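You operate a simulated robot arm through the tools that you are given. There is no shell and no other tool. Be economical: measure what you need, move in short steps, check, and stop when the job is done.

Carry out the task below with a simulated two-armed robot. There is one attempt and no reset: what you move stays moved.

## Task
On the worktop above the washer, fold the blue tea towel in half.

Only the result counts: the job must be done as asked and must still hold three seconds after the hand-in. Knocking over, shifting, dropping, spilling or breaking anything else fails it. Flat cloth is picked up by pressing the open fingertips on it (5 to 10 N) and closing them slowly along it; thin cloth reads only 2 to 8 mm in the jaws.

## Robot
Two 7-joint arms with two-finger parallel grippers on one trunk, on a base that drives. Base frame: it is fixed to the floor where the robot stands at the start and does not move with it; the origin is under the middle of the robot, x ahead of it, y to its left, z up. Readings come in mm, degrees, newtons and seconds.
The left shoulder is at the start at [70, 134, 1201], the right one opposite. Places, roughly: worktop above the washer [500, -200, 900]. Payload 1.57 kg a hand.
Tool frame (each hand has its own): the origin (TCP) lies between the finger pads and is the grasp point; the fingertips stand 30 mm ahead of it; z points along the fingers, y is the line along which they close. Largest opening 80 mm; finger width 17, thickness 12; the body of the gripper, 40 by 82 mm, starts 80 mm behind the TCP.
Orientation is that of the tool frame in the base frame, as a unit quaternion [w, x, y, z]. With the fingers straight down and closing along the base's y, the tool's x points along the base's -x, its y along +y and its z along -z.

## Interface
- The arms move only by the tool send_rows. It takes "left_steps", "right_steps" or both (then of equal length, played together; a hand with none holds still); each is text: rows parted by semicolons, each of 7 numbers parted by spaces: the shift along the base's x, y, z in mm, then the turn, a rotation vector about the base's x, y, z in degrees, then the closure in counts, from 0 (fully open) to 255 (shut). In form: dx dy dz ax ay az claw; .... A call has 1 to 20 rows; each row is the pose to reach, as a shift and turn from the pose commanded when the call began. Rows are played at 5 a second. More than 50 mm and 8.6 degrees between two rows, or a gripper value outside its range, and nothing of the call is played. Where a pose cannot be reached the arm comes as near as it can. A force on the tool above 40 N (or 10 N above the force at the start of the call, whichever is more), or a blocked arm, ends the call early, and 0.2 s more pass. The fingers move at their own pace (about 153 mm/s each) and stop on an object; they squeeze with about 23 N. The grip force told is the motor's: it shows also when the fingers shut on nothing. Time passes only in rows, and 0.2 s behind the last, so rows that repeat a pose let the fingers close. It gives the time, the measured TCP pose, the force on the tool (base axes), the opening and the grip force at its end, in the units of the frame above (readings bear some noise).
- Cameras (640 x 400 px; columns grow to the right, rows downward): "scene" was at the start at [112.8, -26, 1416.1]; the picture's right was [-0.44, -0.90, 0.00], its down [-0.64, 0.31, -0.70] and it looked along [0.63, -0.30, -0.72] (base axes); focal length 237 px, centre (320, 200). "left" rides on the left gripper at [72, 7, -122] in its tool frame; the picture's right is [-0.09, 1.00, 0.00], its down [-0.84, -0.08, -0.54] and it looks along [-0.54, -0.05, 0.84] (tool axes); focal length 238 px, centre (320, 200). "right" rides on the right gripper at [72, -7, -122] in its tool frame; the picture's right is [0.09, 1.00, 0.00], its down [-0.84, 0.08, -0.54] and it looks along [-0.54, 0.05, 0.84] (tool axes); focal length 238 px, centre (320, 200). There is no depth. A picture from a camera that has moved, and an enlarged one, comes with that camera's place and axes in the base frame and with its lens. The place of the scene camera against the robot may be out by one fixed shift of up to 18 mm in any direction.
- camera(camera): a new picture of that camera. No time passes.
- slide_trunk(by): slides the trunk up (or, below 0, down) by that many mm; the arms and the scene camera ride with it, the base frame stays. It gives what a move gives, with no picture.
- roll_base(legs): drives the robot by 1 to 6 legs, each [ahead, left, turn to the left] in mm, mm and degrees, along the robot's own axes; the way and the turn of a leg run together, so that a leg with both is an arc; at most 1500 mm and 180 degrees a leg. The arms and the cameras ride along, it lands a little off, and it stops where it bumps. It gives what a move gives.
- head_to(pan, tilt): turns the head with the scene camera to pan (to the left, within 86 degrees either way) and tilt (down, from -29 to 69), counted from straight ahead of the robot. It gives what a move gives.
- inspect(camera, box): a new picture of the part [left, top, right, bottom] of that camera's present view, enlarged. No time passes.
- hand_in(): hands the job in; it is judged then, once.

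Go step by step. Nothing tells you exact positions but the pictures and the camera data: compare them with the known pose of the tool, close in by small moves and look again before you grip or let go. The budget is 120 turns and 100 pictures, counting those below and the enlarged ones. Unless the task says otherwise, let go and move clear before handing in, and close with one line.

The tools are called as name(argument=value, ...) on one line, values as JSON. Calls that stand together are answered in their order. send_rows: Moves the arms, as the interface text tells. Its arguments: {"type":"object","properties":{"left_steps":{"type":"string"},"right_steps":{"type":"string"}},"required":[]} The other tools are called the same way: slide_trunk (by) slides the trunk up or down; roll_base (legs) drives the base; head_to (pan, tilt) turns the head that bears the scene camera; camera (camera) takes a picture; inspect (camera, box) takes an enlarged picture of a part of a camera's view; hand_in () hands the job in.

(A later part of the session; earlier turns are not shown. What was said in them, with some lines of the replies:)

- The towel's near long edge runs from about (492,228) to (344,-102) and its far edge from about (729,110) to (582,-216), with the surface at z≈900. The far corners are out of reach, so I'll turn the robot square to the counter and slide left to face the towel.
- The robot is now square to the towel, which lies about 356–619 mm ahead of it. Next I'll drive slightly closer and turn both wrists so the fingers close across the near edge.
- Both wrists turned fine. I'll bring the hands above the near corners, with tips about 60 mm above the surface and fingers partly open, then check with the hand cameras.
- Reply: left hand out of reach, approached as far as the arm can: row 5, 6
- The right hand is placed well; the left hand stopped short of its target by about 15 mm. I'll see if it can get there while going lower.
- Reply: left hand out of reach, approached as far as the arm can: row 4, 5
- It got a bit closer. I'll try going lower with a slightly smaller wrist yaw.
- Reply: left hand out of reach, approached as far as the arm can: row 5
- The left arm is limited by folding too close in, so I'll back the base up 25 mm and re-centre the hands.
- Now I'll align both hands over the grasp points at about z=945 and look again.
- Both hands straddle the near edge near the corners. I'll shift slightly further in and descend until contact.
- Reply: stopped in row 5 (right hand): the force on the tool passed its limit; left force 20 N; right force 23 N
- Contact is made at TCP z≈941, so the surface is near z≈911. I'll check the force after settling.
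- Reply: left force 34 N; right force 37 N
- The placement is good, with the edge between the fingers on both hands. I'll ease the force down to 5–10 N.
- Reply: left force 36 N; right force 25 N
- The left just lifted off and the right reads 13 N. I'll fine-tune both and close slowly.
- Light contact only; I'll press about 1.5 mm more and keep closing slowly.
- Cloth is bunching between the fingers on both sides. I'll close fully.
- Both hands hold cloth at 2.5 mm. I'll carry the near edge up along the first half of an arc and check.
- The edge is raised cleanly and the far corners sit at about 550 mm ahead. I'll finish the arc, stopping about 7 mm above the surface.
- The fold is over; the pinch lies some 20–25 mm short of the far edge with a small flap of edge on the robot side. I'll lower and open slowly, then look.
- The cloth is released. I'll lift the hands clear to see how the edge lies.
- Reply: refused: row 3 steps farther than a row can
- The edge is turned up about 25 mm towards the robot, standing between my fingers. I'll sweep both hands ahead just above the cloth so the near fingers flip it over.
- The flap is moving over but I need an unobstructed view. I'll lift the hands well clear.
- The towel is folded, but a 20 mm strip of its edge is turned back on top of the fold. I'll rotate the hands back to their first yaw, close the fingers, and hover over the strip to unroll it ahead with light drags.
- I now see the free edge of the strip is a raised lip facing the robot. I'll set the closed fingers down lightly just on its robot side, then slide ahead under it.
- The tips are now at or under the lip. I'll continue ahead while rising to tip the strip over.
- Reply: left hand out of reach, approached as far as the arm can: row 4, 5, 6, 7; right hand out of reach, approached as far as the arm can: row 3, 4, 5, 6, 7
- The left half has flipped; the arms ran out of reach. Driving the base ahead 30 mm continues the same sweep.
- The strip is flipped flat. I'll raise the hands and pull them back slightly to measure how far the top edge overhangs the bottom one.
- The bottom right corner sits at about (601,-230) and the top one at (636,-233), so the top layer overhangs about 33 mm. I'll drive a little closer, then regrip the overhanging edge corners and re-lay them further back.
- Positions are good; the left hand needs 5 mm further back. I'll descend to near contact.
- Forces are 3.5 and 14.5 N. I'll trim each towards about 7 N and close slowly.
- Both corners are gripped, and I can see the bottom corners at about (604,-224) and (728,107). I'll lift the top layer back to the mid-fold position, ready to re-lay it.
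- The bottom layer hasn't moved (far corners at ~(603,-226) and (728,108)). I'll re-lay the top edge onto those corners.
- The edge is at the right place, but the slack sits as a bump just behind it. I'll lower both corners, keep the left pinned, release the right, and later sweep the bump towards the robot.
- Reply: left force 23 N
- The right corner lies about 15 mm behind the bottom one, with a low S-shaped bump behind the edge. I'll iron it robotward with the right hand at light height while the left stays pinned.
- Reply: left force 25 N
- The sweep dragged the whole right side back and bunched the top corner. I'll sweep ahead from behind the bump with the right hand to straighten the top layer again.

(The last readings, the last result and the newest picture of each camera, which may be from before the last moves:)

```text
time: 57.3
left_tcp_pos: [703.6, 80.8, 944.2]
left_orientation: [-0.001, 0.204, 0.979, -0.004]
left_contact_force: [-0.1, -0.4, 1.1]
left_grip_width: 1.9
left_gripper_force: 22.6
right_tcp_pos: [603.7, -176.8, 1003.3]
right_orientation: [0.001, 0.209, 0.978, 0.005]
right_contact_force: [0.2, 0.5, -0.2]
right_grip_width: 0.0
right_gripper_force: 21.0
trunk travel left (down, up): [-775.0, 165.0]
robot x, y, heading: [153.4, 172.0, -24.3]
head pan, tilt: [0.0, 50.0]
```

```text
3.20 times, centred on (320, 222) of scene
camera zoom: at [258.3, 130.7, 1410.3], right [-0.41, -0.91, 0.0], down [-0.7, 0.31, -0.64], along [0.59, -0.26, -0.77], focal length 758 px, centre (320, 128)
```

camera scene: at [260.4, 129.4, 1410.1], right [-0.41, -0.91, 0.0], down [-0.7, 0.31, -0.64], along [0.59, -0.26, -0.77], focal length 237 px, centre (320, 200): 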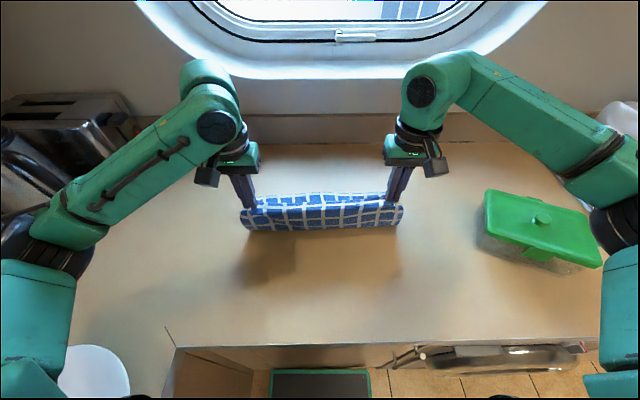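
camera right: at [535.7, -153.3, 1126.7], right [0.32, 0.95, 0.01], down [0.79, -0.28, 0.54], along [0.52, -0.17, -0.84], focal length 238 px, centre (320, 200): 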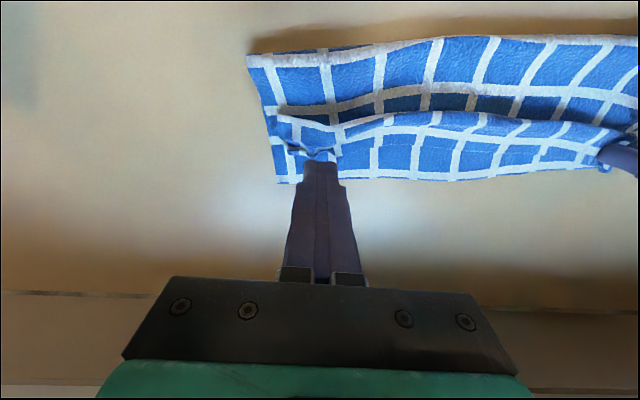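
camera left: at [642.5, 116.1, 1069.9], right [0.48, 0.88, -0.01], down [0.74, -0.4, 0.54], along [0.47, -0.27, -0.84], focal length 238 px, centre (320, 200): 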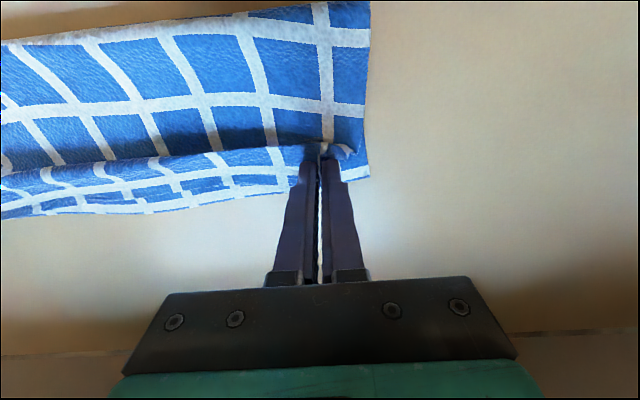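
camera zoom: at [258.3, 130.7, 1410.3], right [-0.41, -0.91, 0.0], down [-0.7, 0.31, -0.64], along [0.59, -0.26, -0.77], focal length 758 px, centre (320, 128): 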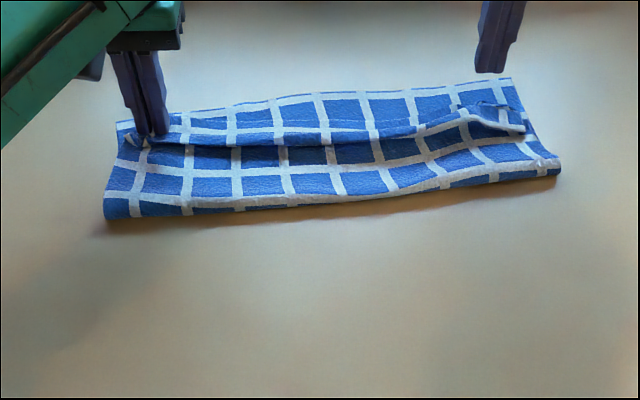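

inspect(camera="right", box=[240, 60, 400, 200])

```text
2.86 times, centred on (320, 130) of right
camera zoom: at [535.7, -153.3, 1126.7], right [0.32, 0.95, 0.01], down [0.79, -0.28, 0.54], along [0.52, -0.17, -0.84], focal length 681 px, centre (320, 400)
```

zoom: 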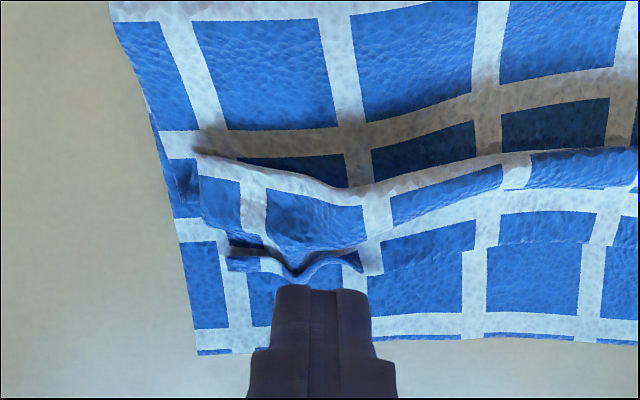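

The top right corner is bunched near (615,-187), standing above the bottom layer. I'll straddle it with open fingers just clear of the bottom layer and close.

send_rows(right_steps="7 -6 0 0 0 0 130; 7 -6 -25 0 0 0 130; 7 -6 -45 0 0 0 130; 7 -6 -56 0 0 0 130; 7 -6 -59 0 0 0 130; 7 -6 -59 0 0 0 150; 7 -6 -59 0 0 0 165; 7 -6 -59 0 0 0 180; 7 -6 -59 0 0 0 195; 7 -6 -59 0 0 0 210; 7 -6 -59 0 0 0 225; 7 -6 -59 0 0 0 240; 7 -6 -59 0 0 0 255; 7 -6 -59 0 0 0 255; 7 -6 -59 0 0 0 255")

inspect(camera="right", box=[220, 40, 420, 200])

```text
time: 60.5
left_tcp_pos: [704.0, 80.4, 944.7]
left_orientation: [-0.002, 0.203, 0.979, -0.004]
left_contact_force: [-0.7, -1.2, 1.7]
left_grip_width: 2.3
left_gripper_force: 22.8
right_tcp_pos: [611.2, -184.2, 943.2]
right_orientation: [0.002, 0.209, 0.978, 0.005]
right_contact_force: [1.0, 2.4, 0.7]
right_grip_width: 3.2
right_gripper_force: 23.1
trunk travel left (down, up): [-775.0, 165.0]
robot x, y, heading: [155.3, 170.8, -24.1]
head pan, tilt: [0.0, 50.0]
```

```text
2.50 times, centred on (320, 120) of right
camera zoom: at [542.8, -161.2, 1067.0], right [0.32, 0.95, 0.01], down [0.79, -0.28, 0.54], along [0.52, -0.17, -0.84], focal length 596 px, centre (320, 400)
```

zoom: 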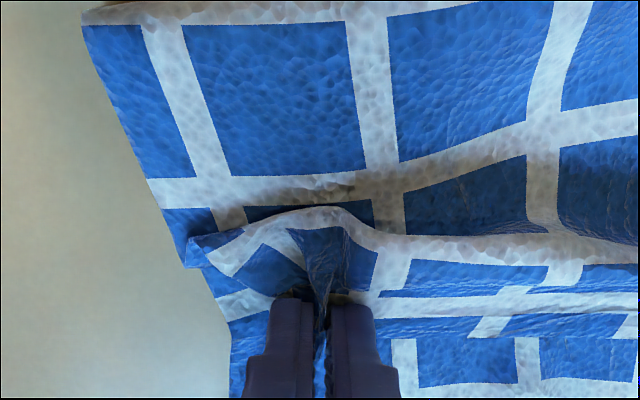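

Both corners are gripped again. I'll lift up and back, and check what is held.

send_rows(left_steps="-2 1 20 0 0 0 255; -9 4 38 0 0 0 255; -22 10 55 0 0 0 255; -40 18 72 0 0 0 255; -60 27 85 0 0 0 255; -80 36 95 0 0 0 255; -100 45 100 0 0 0 255; -100 45 100 0 0 0 255", right_steps="-2 1 20 0 0 0 255; -9 4 38 0 0 0 255; -22 10 55 0 0 0 255; -40 18 72 0 0 0 255; -60 27 85 0 0 0 255; -80 36 95 0 0 0 255; -100 45 100 0 0 0 255; -100 45 100 0 0 0 255")

camera(camera="right")

camera(camera="left")

inspect(camera="scene", box=[220, 160, 420, 285])

```text
time: 62.3
left_tcp_pos: [605.7, 126.1, 1041.8]
left_orientation: [-0.002, 0.203, 0.979, -0.004]
left_contact_force: [0.7, -1.7, -0.4]
left_grip_width: 2.0
left_gripper_force: 22.8
right_tcp_pos: [511.5, -139.4, 1043.3]
right_orientation: [0.0, 0.21, 0.978, 0.005]
right_contact_force: [1.0, 2.2, -0.8]
right_grip_width: 3.0
right_gripper_force: 23.0
trunk travel left (down, up): [-775.0, 165.0]
robot x, y, heading: [152.2, 172.8, -24.1]
head pan, tilt: [0.0, 50.0]
```

```text
26 pictures are left
camera right: at [444.0, -116.6, 1167.2], right [0.32, 0.95, 0.01], down [0.79, -0.28, 0.54], along [0.51, -0.17, -0.84], focal length 238 px, centre (320, 200)
```

right: 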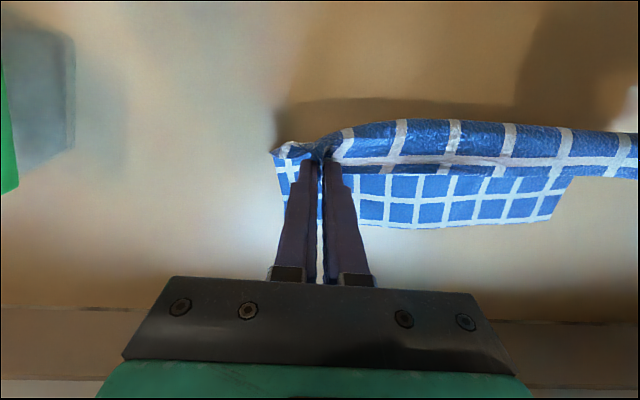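

```text
25 pictures are left
camera left: at [543.8, 160.4, 1164.3], right [0.48, 0.88, -0.01], down [0.74, -0.4, 0.54], along [0.47, -0.27, -0.84], focal length 238 px, centre (320, 200)
```

left: 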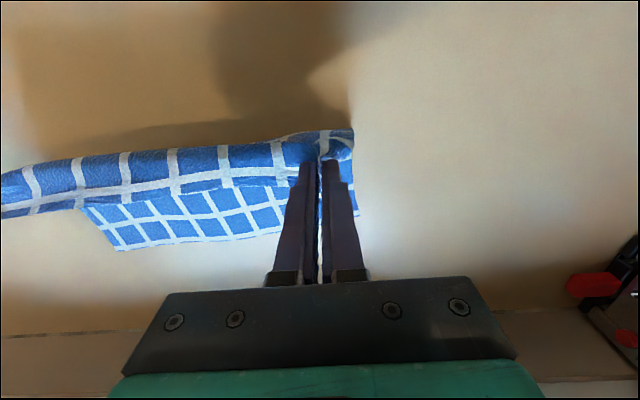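

```text
3.20 times, centred on (320, 222) of scene
camera zoom: at [260.3, 129.2, 1410.1], right [-0.41, -0.91, 0.0], down [-0.7, 0.31, -0.64], along [0.59, -0.26, -0.77], focal length 758 px, centre (320, 128)
```

zoom: 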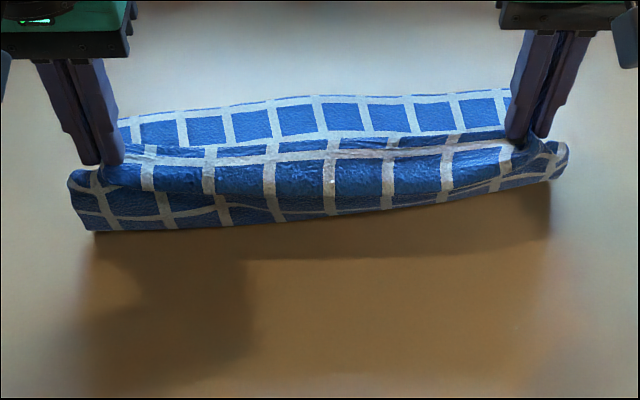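

Both hands hold only the top layer, and the bottom's far corners are at ~(622,-226) and (735,118). This time I'll go back further, set the pinch down low 75 mm short so the slack loop falls towards the robot, and then slide ahead.

send_rows(left_steps="-12 3 -9 0 0 0 255; -24 6 -18 0 0 0 255; -36 9 -27 0 0 0 255; -36 9 -27 0 0 0 255; -22 4 -43 0 0 0 255; -8 -1 -60 0 0 0 255; 4 -4 -70 0 0 0 255; 16 -8 -80 0 0 0 255; 26 -12 -87 0 0 0 255; 35 -15 -92 0 0 0 255; 35 -15 -92 0 0 0 255", right_steps="-12 -1 -9 0 0 0 255; -24 -2 -18 0 0 0 255; -36 -3 -28 0 0 0 255; -36 -3 -28 0 0 0 255; -22 -7 -44 0 0 0 255; -7.5 -12 -60 0 0 0 255; 4 -16 -70 0 0 0 255; 16.5 -20 -80 0 0 0 255; 26 -23 -88 0 0 0 255; 35.5 -26.6 -94 0 0 0 255; 35.5 -26.6 -94 0 0 0 255")

inspect(camera="scene", box=[220, 160, 420, 285])

```text
time: 64.7
left_tcp_pos: [639.4, 112.9, 950.6]
left_orientation: [-0.001, 0.204, 0.979, -0.005]
left_contact_force: [-5.7, -15.1, 0.2]
left_grip_width: 2.5
left_gripper_force: 23.5
right_tcp_pos: [545.9, -166.4, 950.1]
right_orientation: [0.0, 0.208, 0.978, 0.005]
right_contact_force: [5.0, 14.2, 1.0]
right_grip_width: 3.6
right_gripper_force: 22.6
trunk travel left (down, up): [-775.0, 165.0]
robot x, y, heading: [154.0, 173.5, -23.9]
head pan, tilt: [0.0, 50.0]
```

```text
3.20 times, centred on (320, 222) of scene
camera zoom: at [259.2, 129.8, 1410.3], right [-0.41, -0.91, 0.0], down [-0.7, 0.31, -0.64], along [0.59, -0.26, -0.77], focal length 758 px, centre (320, 128)
```

zoom: 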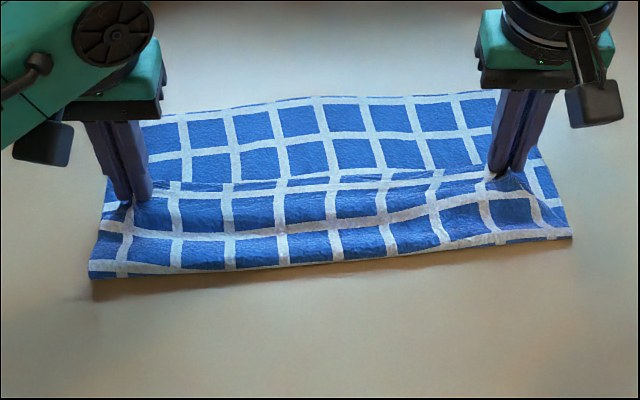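

That worked: the loop now lies flat well towards the robot. I'll relieve the sideways tension and slide the edge ahead 50 mm.

send_rows(left_steps="0 -4 0 0 0 0 255; 8 -7 0 0 0 0 255; 16 -9 0 0 0 0 255; 24 -12 0 0 0 0 255; 32 -15 0 0 0 0 255; 40 -18 0 0 0 0 255; 47 -20 0 0 0 0 255; 47 -20 0 0 0 0 255", right_steps="0 4 0 0 0 0 255; 8 1 0 0 0 0 255; 16 -2 0 0 0 0 255; 24 -4 0 0 0 0 255; 32 -7 0 0 0 0 255; 40 -9 0 0 0 0 255; 48 -12 0 0 0 0 255; 48 -12 0 0 0 0 255")

inspect(camera="scene", box=[220, 160, 420, 285])

camera(camera="right")

camera(camera="left")

```text
time: 66.5
left_tcp_pos: [686.0, 91.3, 950.1]
left_orientation: [-0.002, 0.203, 0.979, -0.004]
left_contact_force: [-0.7, -1.9, 0.1]
left_grip_width: 2.2
left_gripper_force: 23.1
right_tcp_pos: [593.9, -178.0, 948.0]
right_orientation: [0.001, 0.209, 0.978, 0.004]
right_contact_force: [1.1, 2.9, 0.2]
right_grip_width: 3.3
right_gripper_force: 23.0
trunk travel left (down, up): [-775.0, 165.0]
robot x, y, heading: [153.0, 172.0, -23.9]
head pan, tilt: [0.0, 50.0]
```

```text
3.20 times, centred on (320, 222) of scene
camera zoom: at [259.3, 129.7, 1410.3], right [-0.41, -0.91, 0.0], down [-0.7, 0.31, -0.64], along [0.59, -0.26, -0.77], focal length 758 px, centre (320, 128)
```

zoom: 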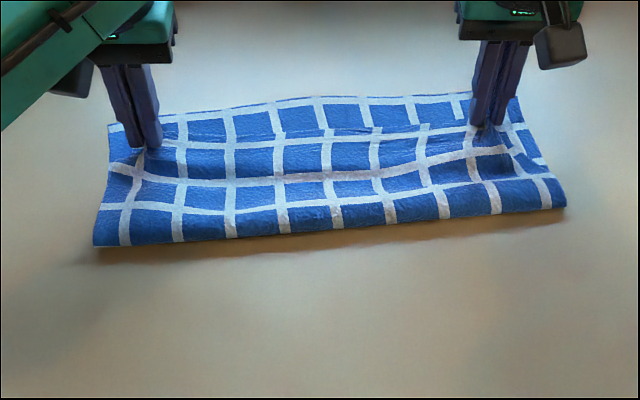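

```text
21 pictures are left
camera right: at [526.4, -155.2, 1072.6], right [0.32, 0.95, 0.01], down [0.79, -0.28, 0.54], along [0.52, -0.17, -0.84], focal length 238 px, centre (320, 200)
```

right: 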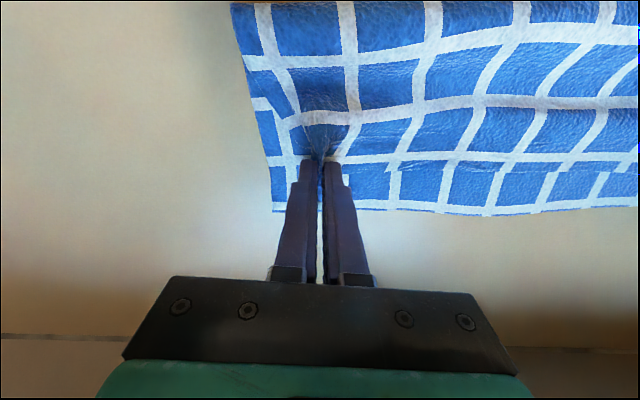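

```text
20 pictures are left
camera left: at [623.8, 126.3, 1072.1], right [0.48, 0.88, -0.01], down [0.74, -0.4, 0.54], along [0.47, -0.27, -0.84], focal length 238 px, centre (320, 200)
```

left: 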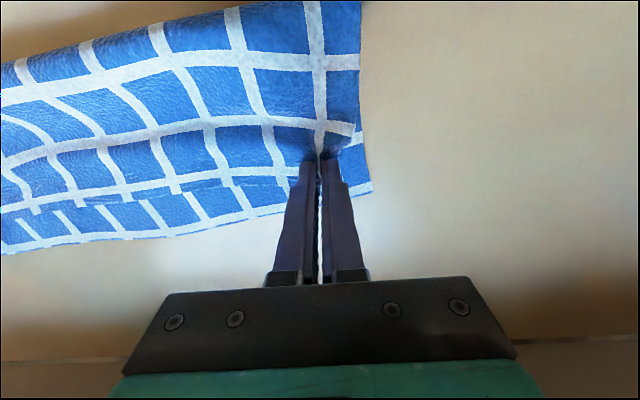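

The top edge is about 25–30 mm short of the bottom edge, all tidy. I'll slide the remainder and lower to contact.

send_rows(left_steps="6 -2 0 0 0 0 255; 12 -4 0 0 0 0 255; 18 -6 0 0 0 0 255; 25 -8 0 0 0 0 255; 25 -8 -3 0 0 0 255; 25 -8 -5 0 0 0 255; 25 -8 -5 0 0 0 255", right_steps="7 -2 0 0 0 0 255; 14 -4 0 0 0 0 255; 21 -6 0 0 0 0 255; 28.5 -9 0 0 0 0 255; 28.5 -9 -3 0 0 0 255; 28.5 -9 -4 0 0 0 255; 28.5 -9 -4 0 0 0 255")

inspect(camera="scene", box=[220, 160, 420, 285])

camera(camera="right")

camera(camera="left")

```text
time: 68.1
left_tcp_pos: [712.2, 82.8, 944.8]
left_orientation: [-0.001, 0.203, 0.979, -0.004]
left_contact_force: [-0.4, -2.4, 0.9]
left_grip_width: 2.0
left_gripper_force: 23.1
right_tcp_pos: [623.1, -186.8, 945.2]
right_orientation: [0.0, 0.21, 0.978, 0.006]
right_contact_force: [0.4, 2.6, -0.2]
right_grip_width: 3.3
right_gripper_force: 23.1
trunk travel left (down, up): [-775.0, 165.0]
robot x, y, heading: [150.7, 173.3, -23.9]
head pan, tilt: [0.0, 50.0]
```

```text
3.20 times, centred on (320, 222) of scene
camera zoom: at [259.7, 129.7, 1410.2], right [-0.41, -0.91, 0.0], down [-0.7, 0.31, -0.64], along [0.59, -0.26, -0.77], focal length 758 px, centre (320, 128)
```

zoom: 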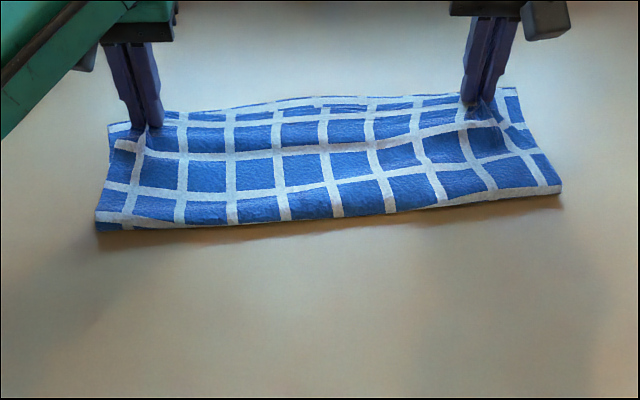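

```text
18 pictures are left
camera right: at [554.4, -164.1, 1069.8], right [0.32, 0.95, 0.01], down [0.79, -0.28, 0.54], along [0.52, -0.17, -0.84], focal length 238 px, centre (320, 200)
```

right: 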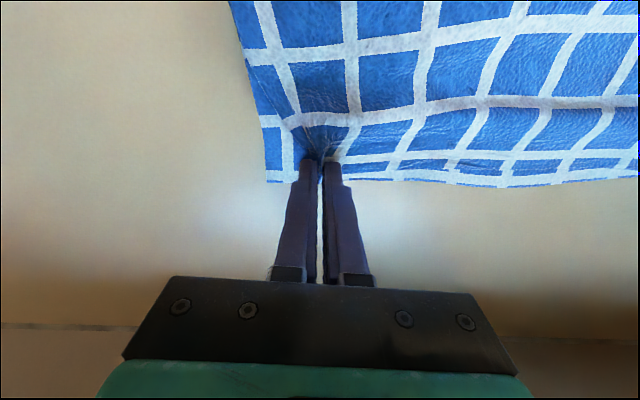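

```text
17 pictures are left
camera left: at [649.2, 118.4, 1067.7], right [0.48, 0.88, -0.01], down [0.74, -0.4, 0.54], along [0.47, -0.27, -0.84], focal length 238 px, centre (320, 200)
```

left: 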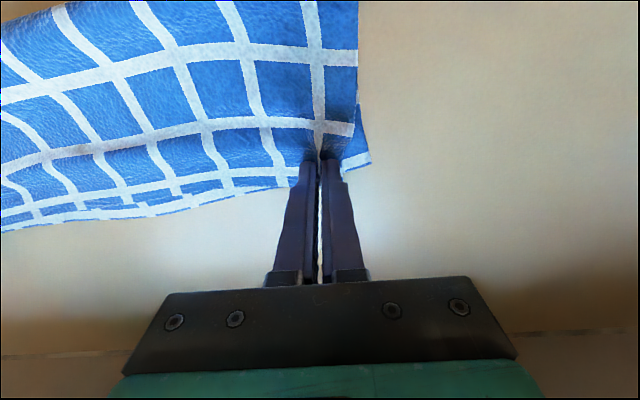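

The edges now coincide well. I'll press lightly and open slowly so the fingertips spread the gathered corners flat, then lift away.

send_rows(left_steps="0 0 -3 0 0 0 255; 0 0 -4 0 0 0 240; 0 0 -4 0 0 0 225; 0 0 -4 0 0 0 210; 0 0 -4 0 0 0 195; 0 0 -4 0 0 0 180; 0 0 -4 0 0 0 165; 0 0 -4 0 0 0 150; 0 0 -4 0 0 0 140; 0 0 15 0 0 0 140; 0 0 40 0 0 0 140; 0 0 70 0 0 0 140; -18 8 100 0 0 0 140; -36 16 120 0 0 0 140", right_steps="0 0 -3 0 0 0 255; 0 0 -4 0 0 0 240; 0 0 -4 0 0 0 225; 0 0 -4 0 0 0 210; 0 0 -4 0 0 0 195; 0 0 -4 0 0 0 180; 0 0 -4 0 0 0 165; 0 0 -4 0 0 0 150; 0 0 -4 0 0 0 140; 0 0 15 0 0 0 140; 0 0 40 0 0 0 140; 0 0 70 0 0 0 140; -18 8 100 0 0 0 140; -36 16 120 0 0 0 140")

camera(camera="right")

camera(camera="left")

inspect(camera="scene", box=[220, 160, 420, 285])

```text
time: 71.1
left_tcp_pos: [674.8, 100.2, 1067.8]
left_orientation: [-0.002, 0.203, 0.979, -0.005]
left_contact_force: [-0.3, 0.1, 0.2]
left_grip_width: 36.1
left_gripper_force: 0.0
right_tcp_pos: [583.9, -168.0, 1068.3]
right_orientation: [0.0, 0.21, 0.978, 0.005]
right_contact_force: [-0.4, 0.9, -0.3]
right_grip_width: 36.1
right_gripper_force: 0.0
trunk travel left (down, up): [-775.0, 165.0]
robot x, y, heading: [151.6, 172.2, -24.1]
head pan, tilt: [0.0, 50.0]
```

```text
16 pictures are left
camera right: at [515.4, -145.8, 1192.4], right [0.32, 0.95, 0.01], down [0.79, -0.28, 0.54], along [0.52, -0.17, -0.84], focal length 238 px, centre (320, 200)
```

right: 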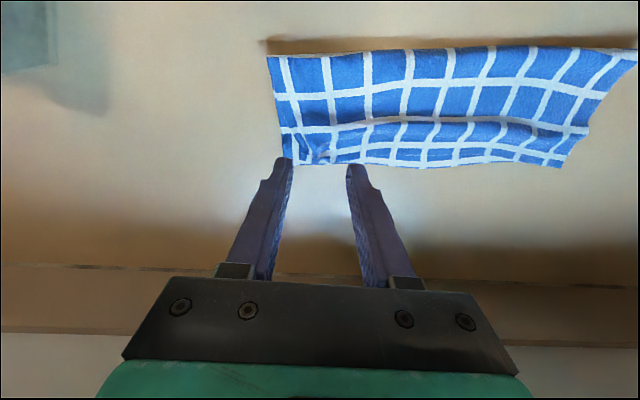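

```text
15 pictures are left
camera left: at [611.3, 135.1, 1188.7], right [0.48, 0.88, -0.01], down [0.74, -0.4, 0.54], along [0.47, -0.27, -0.84], focal length 238 px, centre (320, 200)
```

left: 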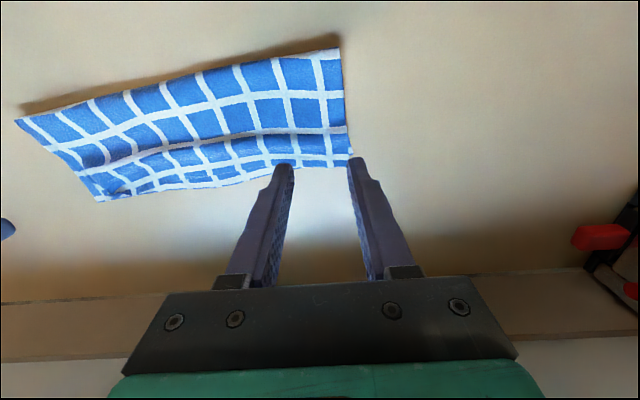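

```text
3.20 times, centred on (320, 222) of scene
camera zoom: at [256.9, 130.5, 1410.5], right [-0.41, -0.91, 0.0], down [-0.7, 0.31, -0.64], along [0.59, -0.26, -0.76], focal length 758 px, centre (320, 128)
```

zoom: 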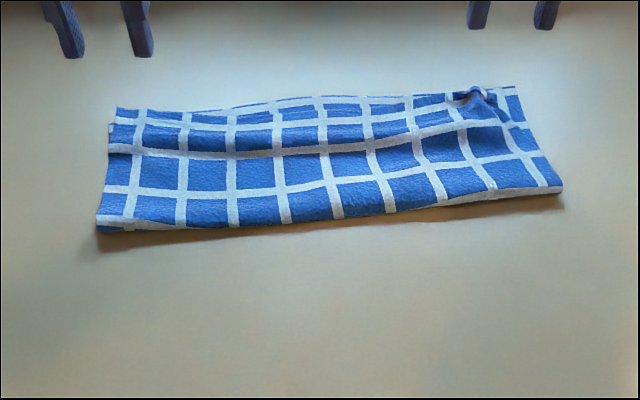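

Very close now; only the right corner of the top layer is bunched. Let me look closely.

inspect(camera="right", box=[250, 80, 390, 180])

inspect(camera="left", box=[60, 100, 200, 210])

```text
4.00 times, centred on (320, 130) of right
camera zoom: at [515.4, -145.8, 1192.4], right [0.32, 0.95, 0.01], down [0.79, -0.28, 0.54], along [0.52, -0.17, -0.84], focal length 953 px, centre (320, 480)
```

zoom: 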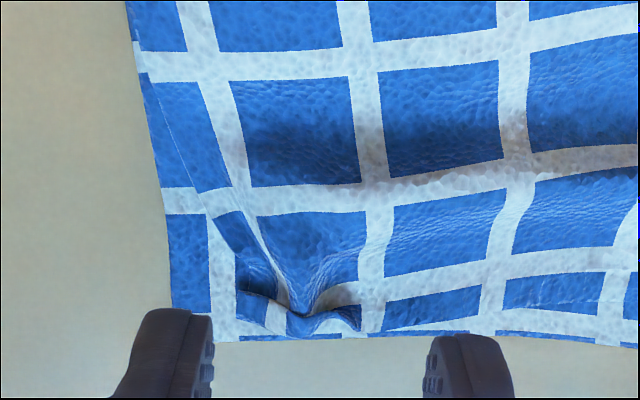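

```text
3.64 times, centred on (130, 155) of left
camera zoom: at [611.3, 135.1, 1188.7], right [0.48, 0.88, -0.01], down [0.74, -0.4, 0.54], along [0.47, -0.27, -0.84], focal length 867 px, centre (1011, 364)
```

zoom: 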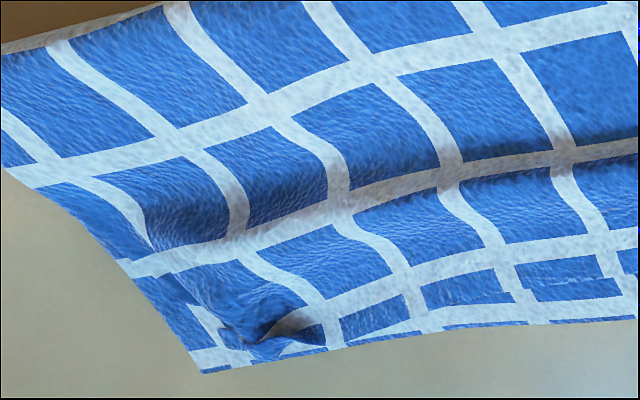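

I'll spread the bunched corner by pressing nearly closed fingertips on it and opening them slowly, which pulls the top layer apart without net drag.

send_rows(right_steps="16 -9 -30 0 0 0 225; 33 -18 -60 0 0 0 225; 33 -18 -95 0 0 0 225; 33 -18 -115 0 0 0 225; 33 -18 -122 0 0 0 225; 33 -18 -125 0 0 0 225; 33 -18 -127 0 0 0 225; 33 -18 -127 0 0 0 210; 33 -18 -127 0 0 0 195; 33 -18 -127 0 0 0 180; 33 -18 -127 0 0 0 165; 33 -18 -127 0 0 0 150; 33 -18 -127 0 0 0 135; 33 -18 -127 0 0 0 120; 33 -18 -127 0 0 0 105")

send_rows(right_steps="0 0 20 0 0 0 105; 0 0 50 0 0 0 105; 0 0 90 0 0 0 105; -18 8 120 0 0 0 105; -36 16 130 0 0 0 105")

camera(camera="right")

inspect(camera="right", box=[250, 80, 390, 180])

```text
time: 74.3
left_tcp_pos: [673.9, 103.1, 1068.1]
left_orientation: [0.0, 0.204, 0.979, -0.007]
left_contact_force: [0.1, 0.9, -0.2]
left_grip_width: 35.9
left_gripper_force: 0.1
right_tcp_pos: [617.6, -184.4, 942.6]
right_orientation: [0.003, 0.209, 0.978, 0.004]
right_contact_force: [1.7, 5.3, 25.4]
right_grip_width: 40.7
right_gripper_force: 0.1
trunk travel left (down, up): [-775.0, 165.0]
robot x, y, heading: [152.8, 175.1, -24.1]
head pan, tilt: [0.0, 50.0]
```

```text
time: 75.5
left_tcp_pos: [674.1, 99.5, 1066.9]
left_orientation: [-0.001, 0.204, 0.979, -0.004]
left_contact_force: [0.2, -0.8, 0.4]
left_grip_width: 36.0
left_gripper_force: 0.1
right_tcp_pos: [583.5, -172.0, 1069.6]
right_orientation: [0.002, 0.209, 0.978, 0.005]
right_contact_force: [-0.1, -0.2, 0.4]
right_grip_width: 47.0
right_gripper_force: 0.0
trunk travel left (down, up): [-775.0, 165.0]
robot x, y, heading: [154.9, 172.9, -24.1]
head pan, tilt: [0.0, 50.0]
```

```text
11 pictures are left
camera right: at [515.8, -148.8, 1193.1], right [0.32, 0.95, 0.01], down [0.79, -0.28, 0.54], along [0.52, -0.17, -0.84], focal length 238 px, centre (320, 200)
```

right: 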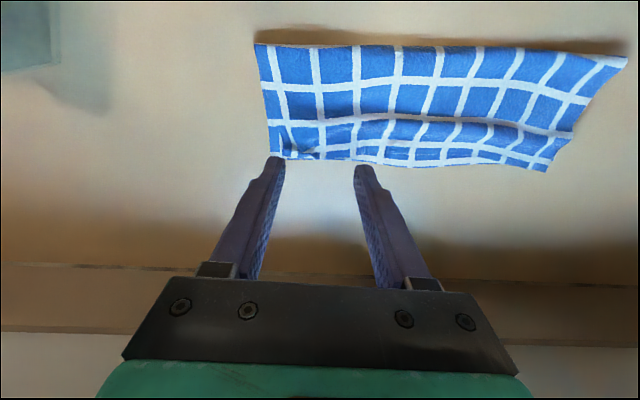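

```text
4.00 times, centred on (320, 130) of right
camera zoom: at [515.8, -148.8, 1193.1], right [0.32, 0.95, 0.01], down [0.79, -0.28, 0.54], along [0.52, -0.17, -0.84], focal length 953 px, centre (320, 480)
```

zoom: 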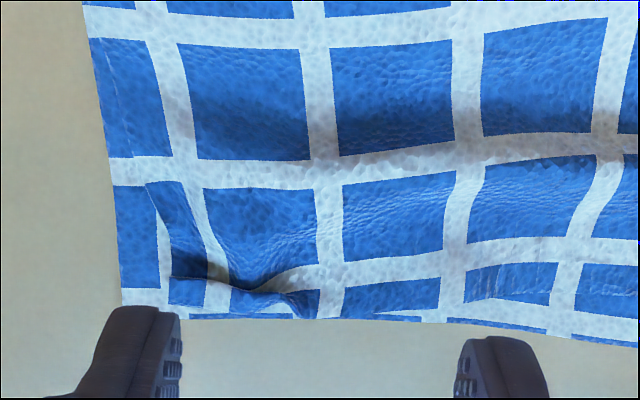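

The top corner is now within about 15 mm of the bottom one and the fold lies flat. One last overview before handing in.

send_rows(left_steps="-20 10 20 0 0 0 100; -20 10 20 0 0 0 100; -20 10 20 0 0 0 100", right_steps="-20 -5 20 0 0 0 100; -20 -5 20 0 0 0 100; -20 -5 20 0 0 0 100")

camera(camera="scene")

inspect(camera="scene", box=[220, 160, 420, 285])

```text
time: 76.3
left_tcp_pos: [659.5, 110.5, 1086.6]
left_orientation: [-0.002, 0.204, 0.979, -0.004]
left_contact_force: [1.0, -0.5, -0.3]
left_grip_width: 48.5
left_gripper_force: 0.0
right_tcp_pos: [566.6, -177.2, 1087.3]
right_orientation: [0.0, 0.21, 0.978, 0.005]
right_contact_force: [-0.4, -0.7, 0.5]
right_grip_width: 48.8
right_gripper_force: 0.1
trunk travel left (down, up): [-775.0, 165.0]
robot x, y, heading: [156.4, 173.3, -24.1]
head pan, tilt: [0.0, 50.0]
```

```text
9 pictures are left
camera scene: at [261.0, 129.3, 1410.1], right [-0.41, -0.91, 0.0], down [-0.7, 0.31, -0.64], along [0.59, -0.26, -0.77], focal length 237 px, centre (320, 200)
```

scene: 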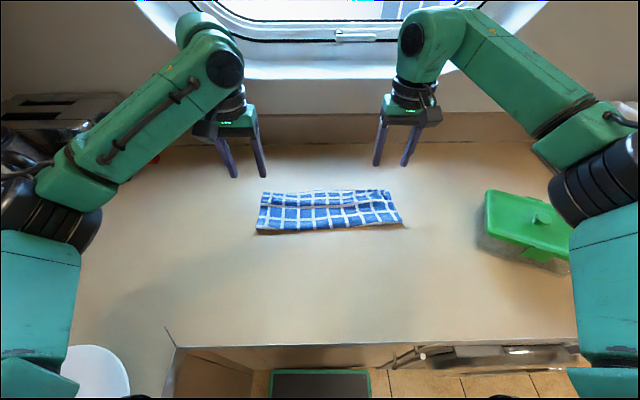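

```text
3.20 times, centred on (320, 222) of scene
camera zoom: at [261.0, 129.3, 1410.1], right [-0.41, -0.91, 0.0], down [-0.7, 0.31, -0.64], along [0.59, -0.26, -0.77], focal length 758 px, centre (320, 128)
```

zoom: 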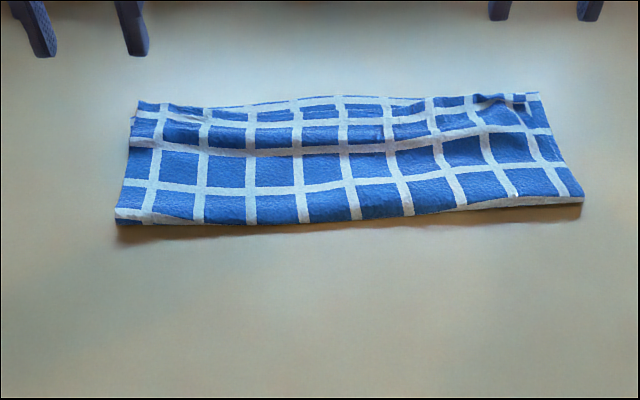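

The towel is folded in half with its edges nearly coinciding, the hands are clear, and nothing else has been disturbed. I'm handing it in.

hand_in()

```text
The job is handed in.
```

I folded the blue tea towel in half on the worktop and handed the job in; the top right corner sits about 15 mm off the bottom one, with slight ripples in the top layer, and nothing else was disturbed.
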